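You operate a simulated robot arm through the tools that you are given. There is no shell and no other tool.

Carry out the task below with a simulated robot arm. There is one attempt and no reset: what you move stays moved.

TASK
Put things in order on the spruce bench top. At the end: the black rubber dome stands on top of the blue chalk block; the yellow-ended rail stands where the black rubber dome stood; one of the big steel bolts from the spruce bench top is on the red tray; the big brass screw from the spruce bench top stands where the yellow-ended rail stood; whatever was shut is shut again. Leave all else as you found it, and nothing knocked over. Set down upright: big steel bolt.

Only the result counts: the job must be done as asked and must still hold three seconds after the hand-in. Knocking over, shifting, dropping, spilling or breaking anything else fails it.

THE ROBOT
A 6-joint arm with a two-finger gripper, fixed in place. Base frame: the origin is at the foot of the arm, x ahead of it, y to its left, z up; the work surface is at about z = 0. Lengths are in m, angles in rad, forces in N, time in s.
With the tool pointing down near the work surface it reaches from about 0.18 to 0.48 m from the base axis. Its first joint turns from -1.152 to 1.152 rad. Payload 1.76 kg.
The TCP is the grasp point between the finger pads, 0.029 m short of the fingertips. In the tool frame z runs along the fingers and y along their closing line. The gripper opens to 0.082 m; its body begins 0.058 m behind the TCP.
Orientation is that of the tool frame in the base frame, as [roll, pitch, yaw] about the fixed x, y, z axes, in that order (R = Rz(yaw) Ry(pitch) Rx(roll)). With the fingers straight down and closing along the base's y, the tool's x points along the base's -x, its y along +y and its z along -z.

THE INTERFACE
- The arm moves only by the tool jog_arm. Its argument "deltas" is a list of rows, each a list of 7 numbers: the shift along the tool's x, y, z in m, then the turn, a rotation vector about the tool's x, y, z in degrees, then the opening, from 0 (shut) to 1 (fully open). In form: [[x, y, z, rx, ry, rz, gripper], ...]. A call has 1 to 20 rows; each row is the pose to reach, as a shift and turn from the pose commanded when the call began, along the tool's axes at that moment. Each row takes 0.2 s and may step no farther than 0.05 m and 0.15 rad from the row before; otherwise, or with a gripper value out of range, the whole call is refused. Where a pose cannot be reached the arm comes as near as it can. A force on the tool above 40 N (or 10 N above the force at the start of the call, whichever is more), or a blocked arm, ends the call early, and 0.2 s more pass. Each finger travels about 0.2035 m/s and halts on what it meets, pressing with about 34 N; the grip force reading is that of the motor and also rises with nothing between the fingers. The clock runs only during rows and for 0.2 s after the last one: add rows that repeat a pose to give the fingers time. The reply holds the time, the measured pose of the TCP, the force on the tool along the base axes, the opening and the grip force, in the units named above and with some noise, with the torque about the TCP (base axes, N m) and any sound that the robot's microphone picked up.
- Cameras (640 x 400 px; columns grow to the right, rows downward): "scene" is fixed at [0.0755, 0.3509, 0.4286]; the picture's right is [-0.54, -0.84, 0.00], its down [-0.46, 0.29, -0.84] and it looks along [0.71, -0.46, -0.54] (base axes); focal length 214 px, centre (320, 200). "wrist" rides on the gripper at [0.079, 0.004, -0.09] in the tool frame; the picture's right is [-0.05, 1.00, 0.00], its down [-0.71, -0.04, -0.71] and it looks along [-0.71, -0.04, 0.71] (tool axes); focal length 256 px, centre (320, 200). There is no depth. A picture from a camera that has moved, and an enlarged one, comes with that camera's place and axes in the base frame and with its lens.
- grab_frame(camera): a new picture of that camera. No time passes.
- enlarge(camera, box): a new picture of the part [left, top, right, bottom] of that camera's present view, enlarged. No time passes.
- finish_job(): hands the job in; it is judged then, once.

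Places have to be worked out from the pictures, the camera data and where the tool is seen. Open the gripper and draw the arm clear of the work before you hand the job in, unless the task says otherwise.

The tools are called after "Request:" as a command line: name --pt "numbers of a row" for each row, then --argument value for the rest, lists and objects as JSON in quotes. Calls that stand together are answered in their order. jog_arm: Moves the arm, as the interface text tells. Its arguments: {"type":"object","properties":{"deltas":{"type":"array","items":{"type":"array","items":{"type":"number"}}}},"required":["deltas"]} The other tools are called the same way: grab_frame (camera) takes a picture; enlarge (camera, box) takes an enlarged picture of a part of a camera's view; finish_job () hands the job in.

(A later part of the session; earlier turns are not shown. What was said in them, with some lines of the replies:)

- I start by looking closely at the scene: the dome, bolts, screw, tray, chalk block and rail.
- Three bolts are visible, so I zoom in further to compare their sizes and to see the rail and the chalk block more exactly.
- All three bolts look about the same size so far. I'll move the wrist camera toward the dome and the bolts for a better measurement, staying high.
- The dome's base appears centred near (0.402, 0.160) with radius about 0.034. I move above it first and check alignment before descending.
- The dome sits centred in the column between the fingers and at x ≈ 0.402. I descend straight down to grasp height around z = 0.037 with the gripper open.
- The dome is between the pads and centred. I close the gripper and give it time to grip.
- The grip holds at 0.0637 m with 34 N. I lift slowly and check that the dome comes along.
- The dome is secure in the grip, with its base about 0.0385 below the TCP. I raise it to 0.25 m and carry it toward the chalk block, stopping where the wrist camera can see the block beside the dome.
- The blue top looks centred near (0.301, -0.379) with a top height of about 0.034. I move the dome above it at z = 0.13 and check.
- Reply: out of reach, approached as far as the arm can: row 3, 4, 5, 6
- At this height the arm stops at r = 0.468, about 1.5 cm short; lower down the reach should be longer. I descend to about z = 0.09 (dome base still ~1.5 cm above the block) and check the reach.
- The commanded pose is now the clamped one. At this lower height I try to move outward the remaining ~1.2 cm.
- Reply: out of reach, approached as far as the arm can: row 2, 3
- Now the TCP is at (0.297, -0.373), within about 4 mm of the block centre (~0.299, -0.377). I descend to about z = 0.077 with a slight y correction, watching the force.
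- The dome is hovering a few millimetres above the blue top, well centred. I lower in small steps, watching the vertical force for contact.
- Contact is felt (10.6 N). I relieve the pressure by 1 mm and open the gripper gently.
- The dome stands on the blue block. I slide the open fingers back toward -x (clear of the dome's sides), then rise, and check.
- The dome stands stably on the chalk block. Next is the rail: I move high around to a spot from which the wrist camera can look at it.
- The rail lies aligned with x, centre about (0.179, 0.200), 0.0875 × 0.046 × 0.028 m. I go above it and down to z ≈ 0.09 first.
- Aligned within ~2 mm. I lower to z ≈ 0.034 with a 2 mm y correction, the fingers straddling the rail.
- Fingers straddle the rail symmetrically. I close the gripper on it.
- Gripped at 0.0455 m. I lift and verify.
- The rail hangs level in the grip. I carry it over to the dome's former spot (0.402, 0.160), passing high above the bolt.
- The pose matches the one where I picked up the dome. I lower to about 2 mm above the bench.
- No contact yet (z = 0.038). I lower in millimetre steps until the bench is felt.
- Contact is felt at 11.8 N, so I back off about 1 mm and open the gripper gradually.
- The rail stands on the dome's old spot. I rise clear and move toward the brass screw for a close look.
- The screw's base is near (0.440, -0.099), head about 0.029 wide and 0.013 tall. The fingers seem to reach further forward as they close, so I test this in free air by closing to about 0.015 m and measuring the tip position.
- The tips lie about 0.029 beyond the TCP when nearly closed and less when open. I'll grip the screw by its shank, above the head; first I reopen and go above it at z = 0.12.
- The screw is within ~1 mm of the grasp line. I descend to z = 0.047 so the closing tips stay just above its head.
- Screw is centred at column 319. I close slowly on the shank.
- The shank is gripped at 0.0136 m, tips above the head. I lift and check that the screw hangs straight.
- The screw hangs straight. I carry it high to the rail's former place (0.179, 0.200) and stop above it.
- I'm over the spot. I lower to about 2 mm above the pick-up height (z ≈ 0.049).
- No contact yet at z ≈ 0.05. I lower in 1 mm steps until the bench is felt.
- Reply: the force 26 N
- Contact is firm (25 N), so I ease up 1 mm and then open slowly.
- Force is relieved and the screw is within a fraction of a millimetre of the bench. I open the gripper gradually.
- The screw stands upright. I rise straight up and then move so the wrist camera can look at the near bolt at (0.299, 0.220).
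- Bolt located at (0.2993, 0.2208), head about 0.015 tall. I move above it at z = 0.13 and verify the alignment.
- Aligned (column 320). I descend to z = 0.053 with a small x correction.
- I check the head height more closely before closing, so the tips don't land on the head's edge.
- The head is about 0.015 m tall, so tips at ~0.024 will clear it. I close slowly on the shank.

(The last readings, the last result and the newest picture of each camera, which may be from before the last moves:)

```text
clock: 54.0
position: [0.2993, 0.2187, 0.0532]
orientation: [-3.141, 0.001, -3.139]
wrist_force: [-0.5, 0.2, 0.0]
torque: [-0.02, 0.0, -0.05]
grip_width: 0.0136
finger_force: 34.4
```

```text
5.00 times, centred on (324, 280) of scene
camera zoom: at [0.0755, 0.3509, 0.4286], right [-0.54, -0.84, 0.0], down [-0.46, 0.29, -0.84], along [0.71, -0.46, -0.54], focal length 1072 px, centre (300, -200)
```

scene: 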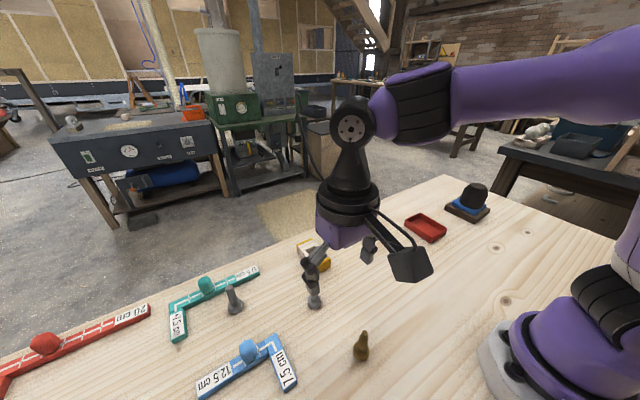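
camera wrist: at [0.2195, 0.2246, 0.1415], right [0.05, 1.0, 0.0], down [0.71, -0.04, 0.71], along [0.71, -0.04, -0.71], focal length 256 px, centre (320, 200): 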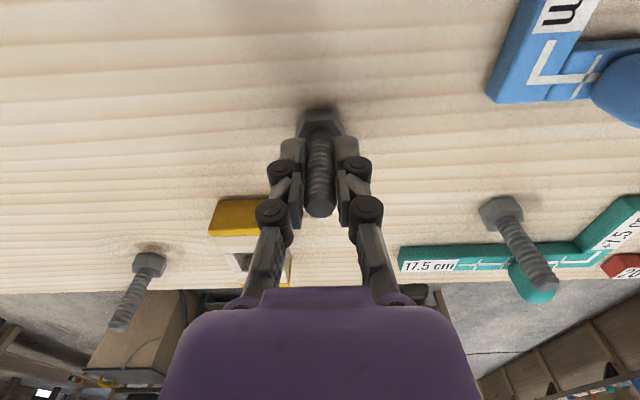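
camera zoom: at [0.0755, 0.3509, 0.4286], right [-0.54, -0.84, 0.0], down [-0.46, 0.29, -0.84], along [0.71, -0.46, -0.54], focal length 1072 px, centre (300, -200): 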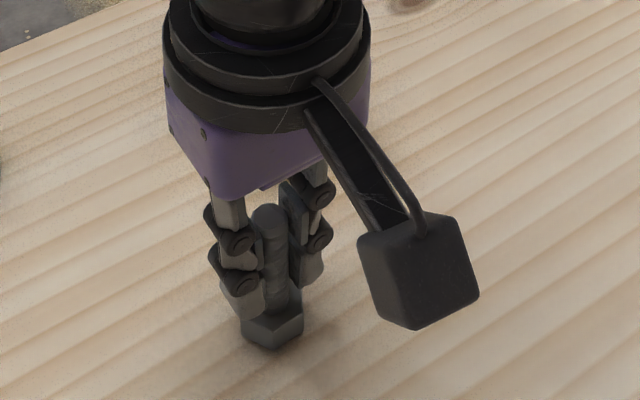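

The bolt's shank is gripped at 0.0136 m. I lift it straight up and check.

Request:
jog_arm --pt "0 0 -0.005 0 0 0 0.05" --pt "0 0 -0.02 0 0 0 0.05" --pt "0 0 -0.055 0 0 0 0.05" --pt "0 0 -0.095 0 0 0 0.05" --pt "0 0 -0.135 0 0 0 0.05" --pt "0 0 -0.135 0 0 0 0.05"

Request:
grab_frame --camera "wrist"

Request:
grab_frame --camera "scene"

```text
clock: 55.4
position: [0.3005, 0.2207, 0.1888]
orientation: [3.139, 0.002, 3.141]
wrist_force: [0.2, 1.0, -0.9]
torque: [-0.01, 0.01, 0.0]
grip_width: 0.0136
finger_force: 33.8
```

```text
taken
camera wrist: at [0.22, 0.2253, 0.278], right [0.05, 1.0, 0.0], down [0.71, -0.04, 0.71], along [0.71, -0.04, -0.71], focal length 256 px, centre (320, 200)
```

wrist: 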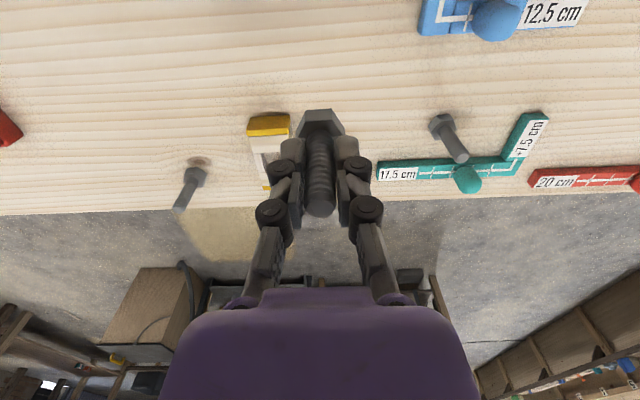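

```text
taken
```

scene: 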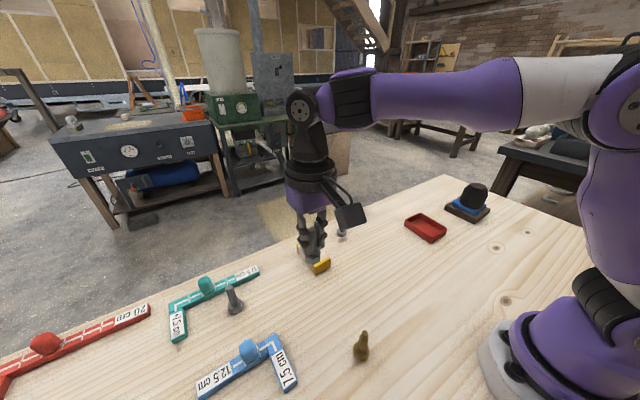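

The bolt hangs upright in the grip. I carry it toward the tray and stop beside it for a clear wrist view.

Request:
jog_arm --pt "0.004 -0.04 -0.005 0 0 0 0.05" --pt "0.008 -0.08 -0.01 0 0 0 0.05" --pt "0.012 -0.12 -0.01 0 0 0 0.05" --pt "0.016 -0.16 -0.01 0 0 0 0.05" --pt "0.02 -0.2 -0.01 0 0 0 0.05" --pt "0.024 -0.24 -0.01 0 0 0 0.05" --pt "0.028 -0.28 -0.01 0 0 0 0.05" --pt "0.03 -0.32 -0.01 0 0 0 0.05" --pt "0.03 -0.32 -0.01 0 0 0 0.05"

Request:
grab_frame --camera "wrist"

Request:
enlarge --camera "wrist" --box '[180, 50, 340, 150]'

Request:
grab_frame --camera "scene"

```text
clock: 57.4
position: [0.2696, -0.1001, 0.1982]
orientation: [3.141, 0.0, -3.14]
wrist_force: [0.2, -0.1, -0.9]
torque: [-0.02, 0.01, 0.0]
grip_width: 0.0137
finger_force: 33.7
```

```text
taken
camera wrist: at [0.1891, -0.0955, 0.2862], right [0.05, 1.0, 0.0], down [0.71, -0.04, 0.71], along [0.71, -0.04, -0.71], focal length 256 px, centre (320, 200)
```

wrist: 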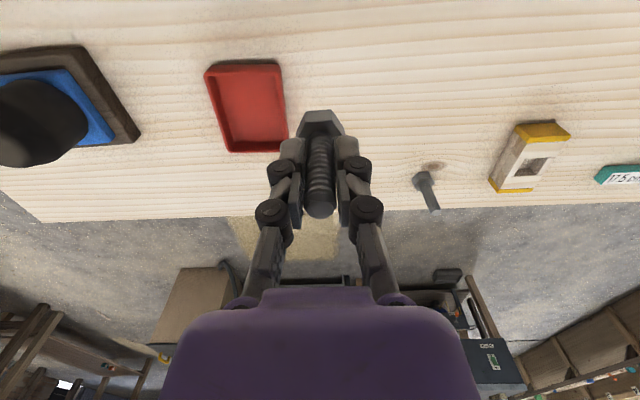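

```text
4.00 times, centred on (260, 100) of wrist
camera zoom: at [0.1891, -0.0955, 0.2862], right [0.05, 1.0, 0.0], down [0.71, -0.04, 0.71], along [0.71, -0.04, -0.71], focal length 1024 px, centre (560, 600)
```

zoom: 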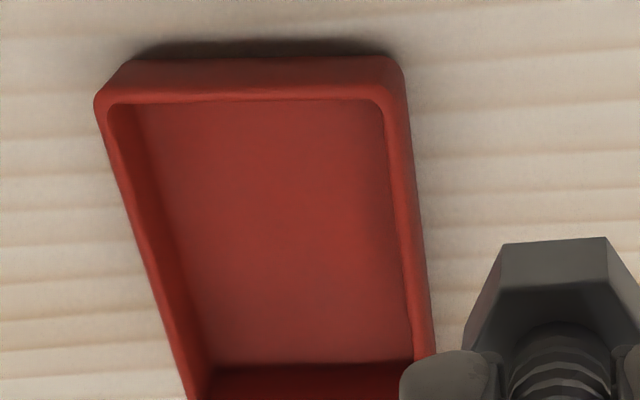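

```text
taken
```

scene: 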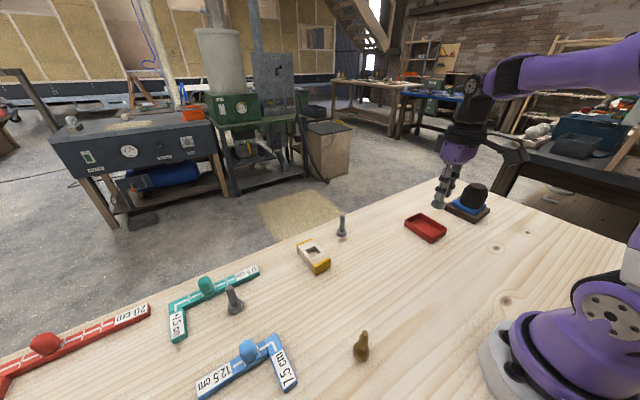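

The tray's floor is centred near (0.320, -0.180), with a rim about 0.02 high. I move the bolt over the centre and lower to z ≈ 0.12.

Request:
jog_arm --pt "-0.017 -0.027 0.005 0 0 0 0.05" --pt "-0.034 -0.054 0.01 0 0 0 0.05" --pt "-0.051 -0.08 0.02 0 0 0 0.05" --pt "-0.051 -0.08 0.05 0 0 0 0.05" --pt "-0.051 -0.08 0.078 0 0 0 0.05" --pt "-0.051 -0.08 0.078 0 0 0 0.05"

Request:
grab_frame --camera "wrist"

Request:
enlarge --camera "scene" --box '[370, 160, 498, 240]'

```text
clock: 58.8
position: [0.3207, -0.1802, 0.1218]
orientation: [-3.141, 0.002, 3.141]
wrist_force: [0.0, 0.4, -0.7]
torque: [0.01, 0.02, 0.02]
grip_width: 0.0135
finger_force: 34.5
```

```text
taken
camera wrist: at [0.2405, -0.1755, 0.209], right [0.05, 1.0, 0.0], down [0.7, -0.04, 0.71], along [0.71, -0.04, -0.71], focal length 256 px, centre (320, 200)
```

wrist: 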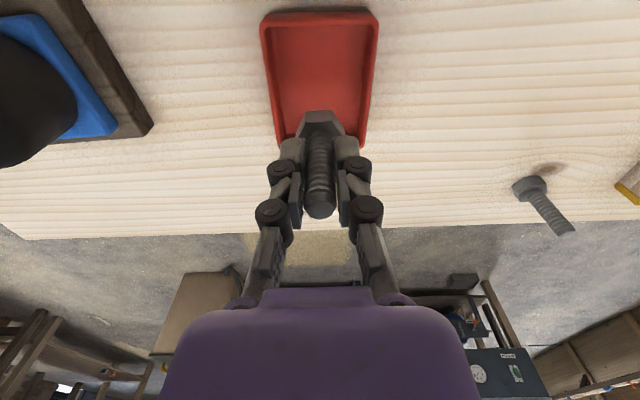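

```text
5.00 times, centred on (434, 200) of scene
camera zoom: at [0.0755, 0.3509, 0.4286], right [-0.54, -0.84, 0.0], down [-0.46, 0.29, -0.84], along [0.71, -0.46, -0.54], focal length 1072 px, centre (-250, 200)
```

zoom: 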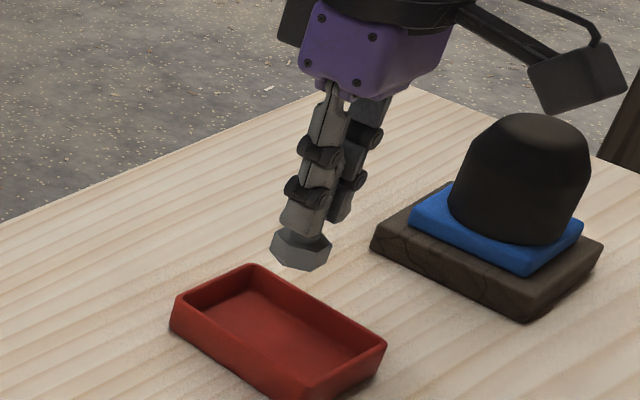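

Well centred over the tray. I lower to z ≈ 0.063, leaving the bolt head a few millimetres above the tray floor.

Request:
jog_arm --pt "0.001 0 0.02 0 0 0 0.05" --pt "0.002 0 0.04 0 0 0 0.05" --pt "0.002 0 0.055 0 0 0 0.05" --pt "0.002 0 0.057 0 0 0 0.05" --pt "0.002 0 0.057 0 0 0 0.05"

Request:
enlarge --camera "scene" --box '[380, 180, 476, 240]'

Request:
grab_frame --camera "wrist"

```text
clock: 60.0
position: [0.3177, -0.1804, 0.0635]
orientation: [3.141, 0.003, 3.142]
wrist_force: [0.1, -0.3, 0.5]
torque: [0.0, 0.01, 0.0]
grip_width: 0.0136
finger_force: 34.3
```

```text
6.67 times, centred on (428, 210) of scene
camera zoom: at [0.0755, 0.3509, 0.4286], right [-0.54, -0.84, 0.0], down [-0.46, 0.29, -0.84], along [0.71, -0.46, -0.54], focal length 1430 px, centre (-400, 133)
```

zoom: 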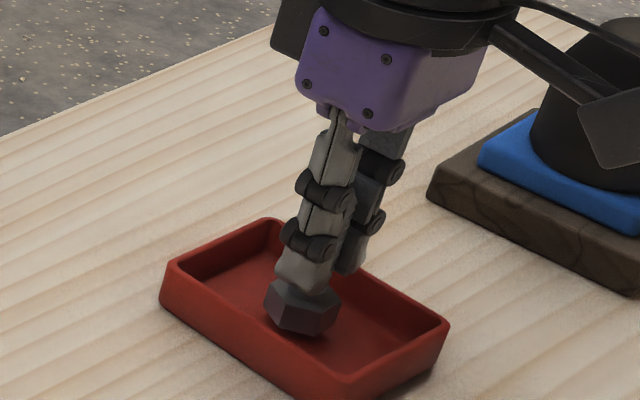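

```text
taken
camera wrist: at [0.2385, -0.1752, 0.1518], right [0.05, 1.0, 0.0], down [0.71, -0.04, 0.71], along [0.71, -0.04, -0.71], focal length 256 px, centre (320, 200)
```

wrist: 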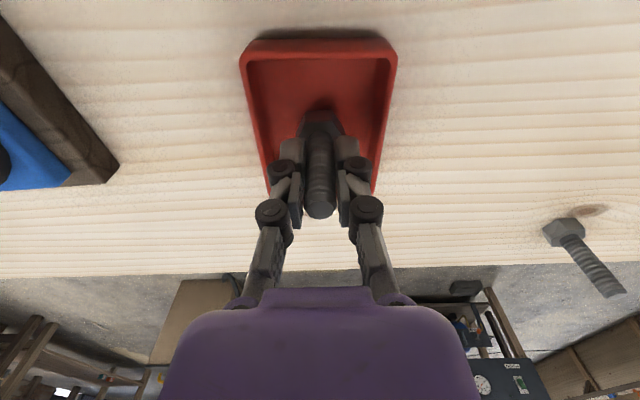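

The bolt head is inside the tray and just above its floor. I lower in small steps until contact.

Request:
jog_arm --pt "0 0 0.001 0 0 0 0.05" --pt "0 0 0.002 0 0 0 0.05" --pt "0 0 0.003 0 0 0 0.05" --pt "0 0 0.003 0 0 0 0.05"

```text
clock: 61.0
position: [0.3177, -0.1789, 0.0609]
orientation: [3.141, 0.002, -3.141]
wrist_force: [-0.2, 0.4, -0.6]
torque: [-0.01, 0.0, 0.02]
grip_width: 0.0135
finger_force: 34.9
```

Request:
jog_arm --pt "0 0 0.001 0 0 0 0.05" --pt "0 0 0.002 0 0 0 0.05" --pt "0 0 0.002 0 0 0 0.05"

```text
clock: 61.8
position: [0.3178, -0.1795, 0.0586]
orientation: [-3.141, 0.001, -3.141]
wrist_force: [-0.3, 0.1, -1.2]
torque: [-0.03, -0.02, -0.01]
grip_width: 0.0138
finger_force: 33.8
```

Request:
jog_arm --pt "0 0 0.0008 0 0 0 0.05" --pt "0 0 0.0015 0 0 0 0.05" --pt "0 0 0.0015 0 0 0 0.05"

```text
clock: 62.6
position: [0.3185, -0.1791, 0.0583]
orientation: [3.141, 0.005, 3.142]
wrist_force: [-5.8, 2.2, 24.4]
torque: [0.12, 0.27, -0.04]
grip_width: 0.0137
finger_force: 34.5
```

Contact with the tray floor (24 N). I ease up 1 mm and check the force.

Request:
jog_arm --pt "0 0 -0.001 0 0 0 0.05" --pt "0 0 -0.001 0 0 0 0.05"

Request:
enlarge --camera "scene" --box '[380, 180, 476, 240]'

```text
clock: 63.2
position: [0.3175, -0.1798, 0.0577]
orientation: [3.141, 0.001, 3.14]
wrist_force: [1.8, -0.7, 5.1]
torque: [-0.1, -0.19, 0.02]
grip_width: 0.0138
finger_force: 34.0
```

```text
6.67 times, centred on (428, 210) of scene
camera zoom: at [0.0755, 0.3509, 0.4286], right [-0.54, -0.84, 0.0], down [-0.46, 0.29, -0.84], along [0.71, -0.46, -0.54], focal length 1430 px, centre (-400, 133)
```

zoom: 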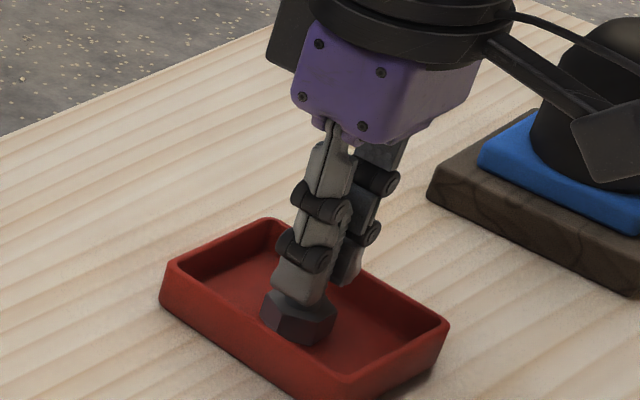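

Residual 5 N; I ease up another 0.3 mm, then open slowly.

Request:
jog_arm --pt "0 0 -0.0003 0 0 0 0.05" --pt "0 0 -0.0003 0 0 0 0.05"

Request:
grab_frame --camera "wrist"

```text
clock: 63.8
position: [0.3173, -0.1811, 0.059]
orientation: [3.14, 0.0, -3.142]
wrist_force: [0.6, 0.3, -1.1]
torque: [0.0, 0.01, 0.0]
grip_width: 0.0135
finger_force: 33.8
```

```text
taken
camera wrist: at [0.2383, -0.1751, 0.1464], right [0.05, 1.0, 0.0], down [0.71, -0.04, 0.71], along [0.71, -0.04, -0.71], focal length 256 px, centre (320, 200)
```

wrist: 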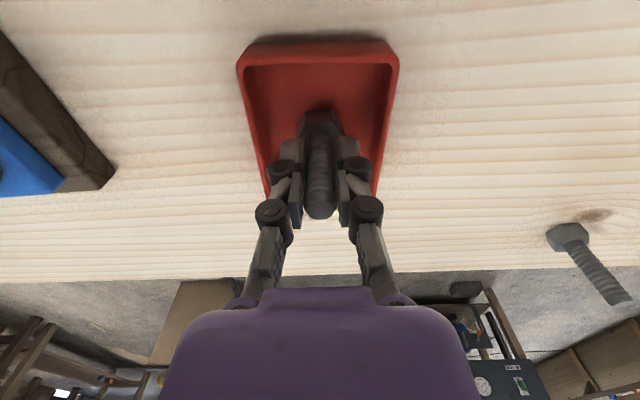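

The force is back to zero and the bolt looks straight, resting practically on the floor. I open the gripper gradually.

Request:
jog_arm --pt "0 0 0 0 0 0 0.18" --pt "0 0 0 0 0 0 0.22" --pt "0 0 0 0 0 0 0.3" --pt "0 0 0 0 0 0 0.42" --pt "0 0 0 0 0 0 0.55" --pt "0 0 0 0 0 0 0.65" --pt "0 0 0 0 0 0 0.65"

Request:
grab_frame --camera "wrist"

Request:
enlarge --camera "scene" --box '[380, 180, 476, 240]'

```text
clock: 65.4
position: [0.3181, -0.1794, 0.0593]
orientation: [3.14, 0.002, -3.141]
wrist_force: [-0.5, -0.2, 1.0]
torque: [-0.01, 0.02, -0.02]
grip_width: 0.0531
finger_force: 0.1
```

```text
taken
camera wrist: at [0.2385, -0.1752, 0.1466], right [0.05, 1.0, 0.0], down [0.71, -0.04, 0.71], along [0.71, -0.04, -0.71], focal length 256 px, centre (320, 200)
```

wrist: 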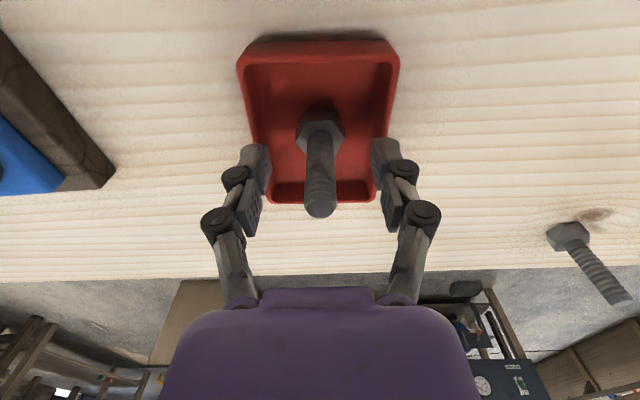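

```text
6.67 times, centred on (428, 210) of scene
camera zoom: at [0.0755, 0.3509, 0.4286], right [-0.54, -0.84, 0.0], down [-0.46, 0.29, -0.84], along [0.71, -0.46, -0.54], focal length 1430 px, centre (-400, 133)
```

zoom: 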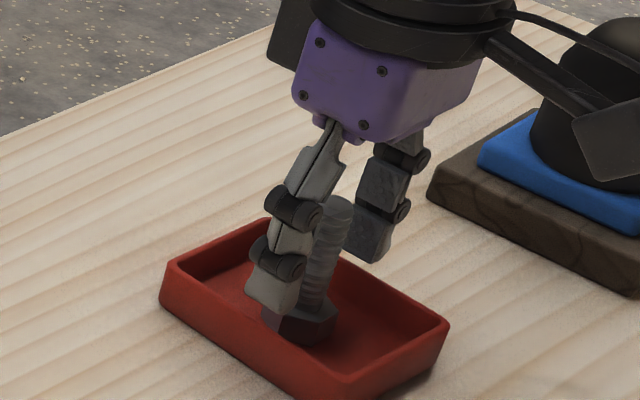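

The bolt stands upright in the tray. I rise straight up, then retreat to a pose clear of the work.

Request:
jog_arm --pt "0 0 -0.02 0 0 0 0.65" --pt "0 0 -0.05 0 0 0 0.65" --pt "0 0 -0.09 0 0 0 0.8" --pt "0 0 -0.13 0 0 0 1" --pt "0.02 0.03 -0.16 0 0 0 1" --pt "0.04 0.06 -0.19 0 0 0 1" --pt "0.06 0.09 -0.22 0 0 0 1" --pt "0.08 0.12 -0.25 0 0 0 1" --pt "0.08 0.14 -0.28 0 0 0 1" --pt "0.08 0.14 -0.28 0 0 0 1"

Request:
grab_frame --camera "wrist"

Request:
grab_frame --camera "scene"

```text
clock: 67.6
position: [0.2362, -0.0414, 0.3406]
orientation: [-3.141, 0.003, -3.141]
wrist_force: [-0.9, -0.3, -0.1]
torque: [0.01, 0.0, 0.01]
grip_width: 0.0821
finger_force: 0.0
```

```text
taken
camera wrist: at [0.1575, -0.0364, 0.4269], right [0.05, 1.0, 0.0], down [0.71, -0.04, 0.71], along [0.71, -0.04, -0.71], focal length 256 px, centre (320, 200)
```

wrist: 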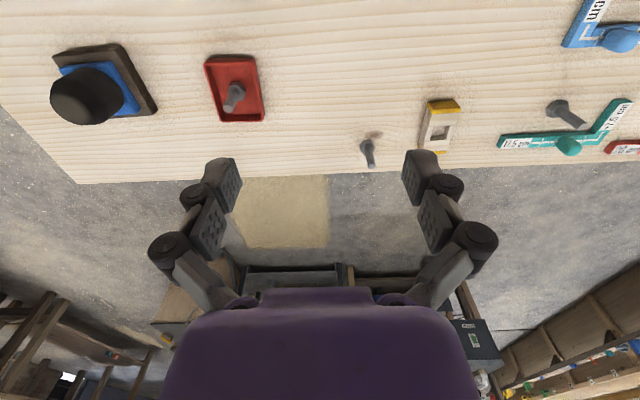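

```text
taken
```

scene: 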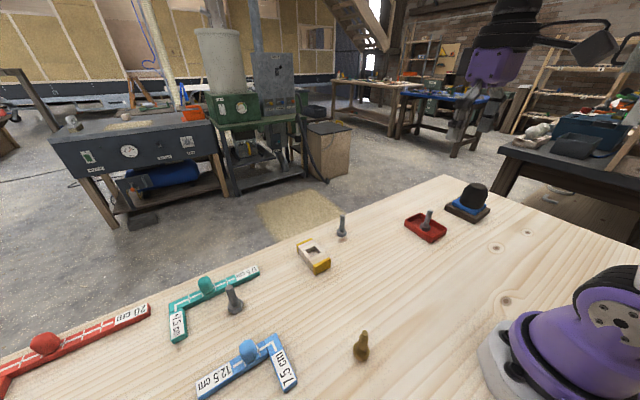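

Everything appears in place. I zoom in for a final check of each item.

Request:
enlarge --camera "scene" --box '[395, 170, 515, 245]'

Request:
enlarge --camera "scene" --box '[210, 210, 402, 370]'

Request:
enlarge --camera "scene" --box '[310, 310, 430, 385]'

Request:
enlarge --camera "scene" --box '[260, 210, 380, 285]'

```text
5.33 times, centred on (455, 208) of scene
camera zoom: at [0.0755, 0.3509, 0.4286], right [-0.54, -0.84, 0.0], down [-0.46, 0.29, -0.84], along [0.71, -0.46, -0.54], focal length 1144 px, centre (-400, 160)
```

zoom: 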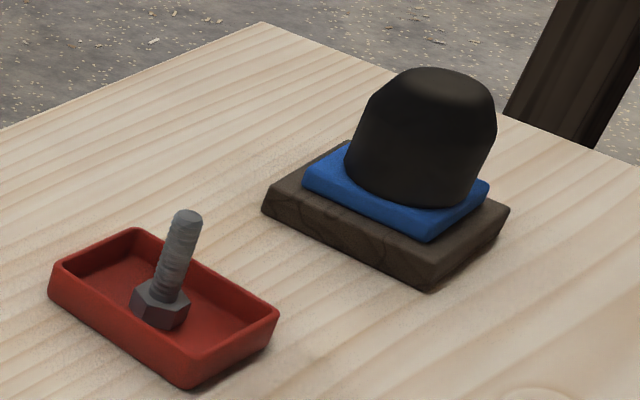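

```text
2.50 times, centred on (306, 290) of scene
camera zoom: at [0.0755, 0.3509, 0.4286], right [-0.54, -0.84, 0.0], down [-0.46, 0.29, -0.84], along [0.71, -0.46, -0.54], focal length 536 px, centre (355, -25)
```

zoom: 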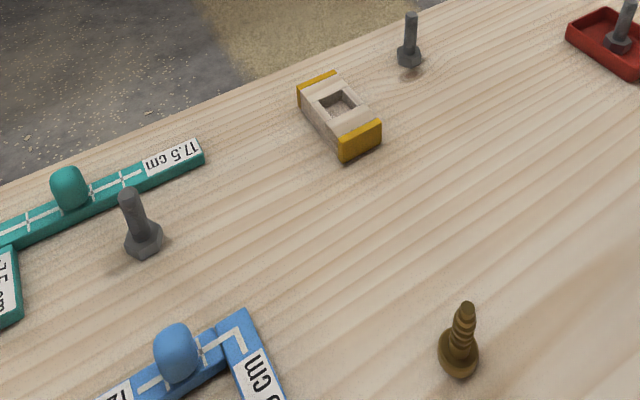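

```text
5.33 times, centred on (370, 348) of scene
camera zoom: at [0.0755, 0.3509, 0.4286], right [-0.54, -0.84, 0.0], down [-0.46, 0.29, -0.84], along [0.71, -0.46, -0.54], focal length 1144 px, centre (53, -587)
```

zoom: 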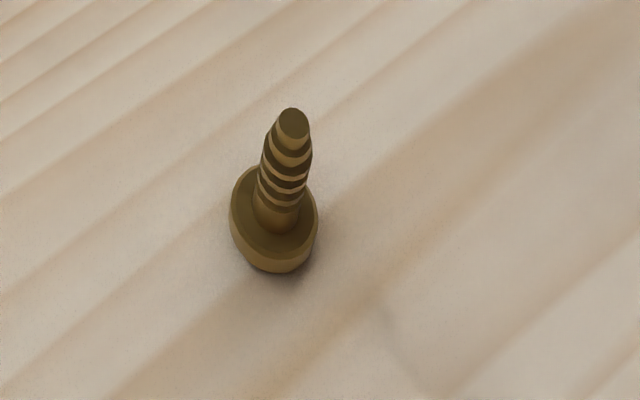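

```text
5.33 times, centred on (320, 248) of scene
camera zoom: at [0.0755, 0.3509, 0.4286], right [-0.54, -0.84, 0.0], down [-0.46, 0.29, -0.84], along [0.71, -0.46, -0.54], focal length 1144 px, centre (320, -53)
```

zoom: 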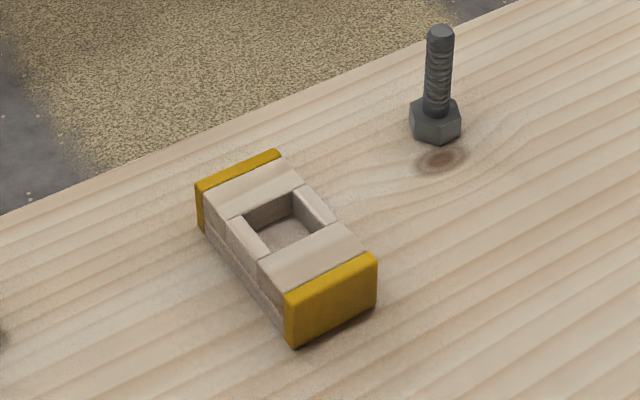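

The dome stands on the blue block, and the rail is centred on the dome's old spot within about 1 mm. The screw stands at the rail's old spot, and the bolt is upright in the tray. Nothing else has moved, nothing was shut to begin with, and the gripper is open and clear, so I hand the job in.

Request:
finish_job

```text
The job is handed in.
```

The bench is in order as you asked, and I've handed the job in. I don't have the judge's result, only my own last look with the cameras:

- **Black rubber dome:** it stands on top of the blue chalk block, within a few millimetres of the middle.
- **Yellow-ended rail:** it stands where the dome stood, about 1 mm off by the camera estimate.
- **Big steel bolt:** the bolt nearest the arm, out of the three on the bench, now stands upright in the red tray. All three looked the same size.
- **Big brass screw:** it stands upright where the rail stood, within about 2 mm.

In the last pictures nothing else had moved or been knocked over. I saw nothing on the bench that was shut, so nothing needed closing. The gripper is open and the arm is back clear of the work.
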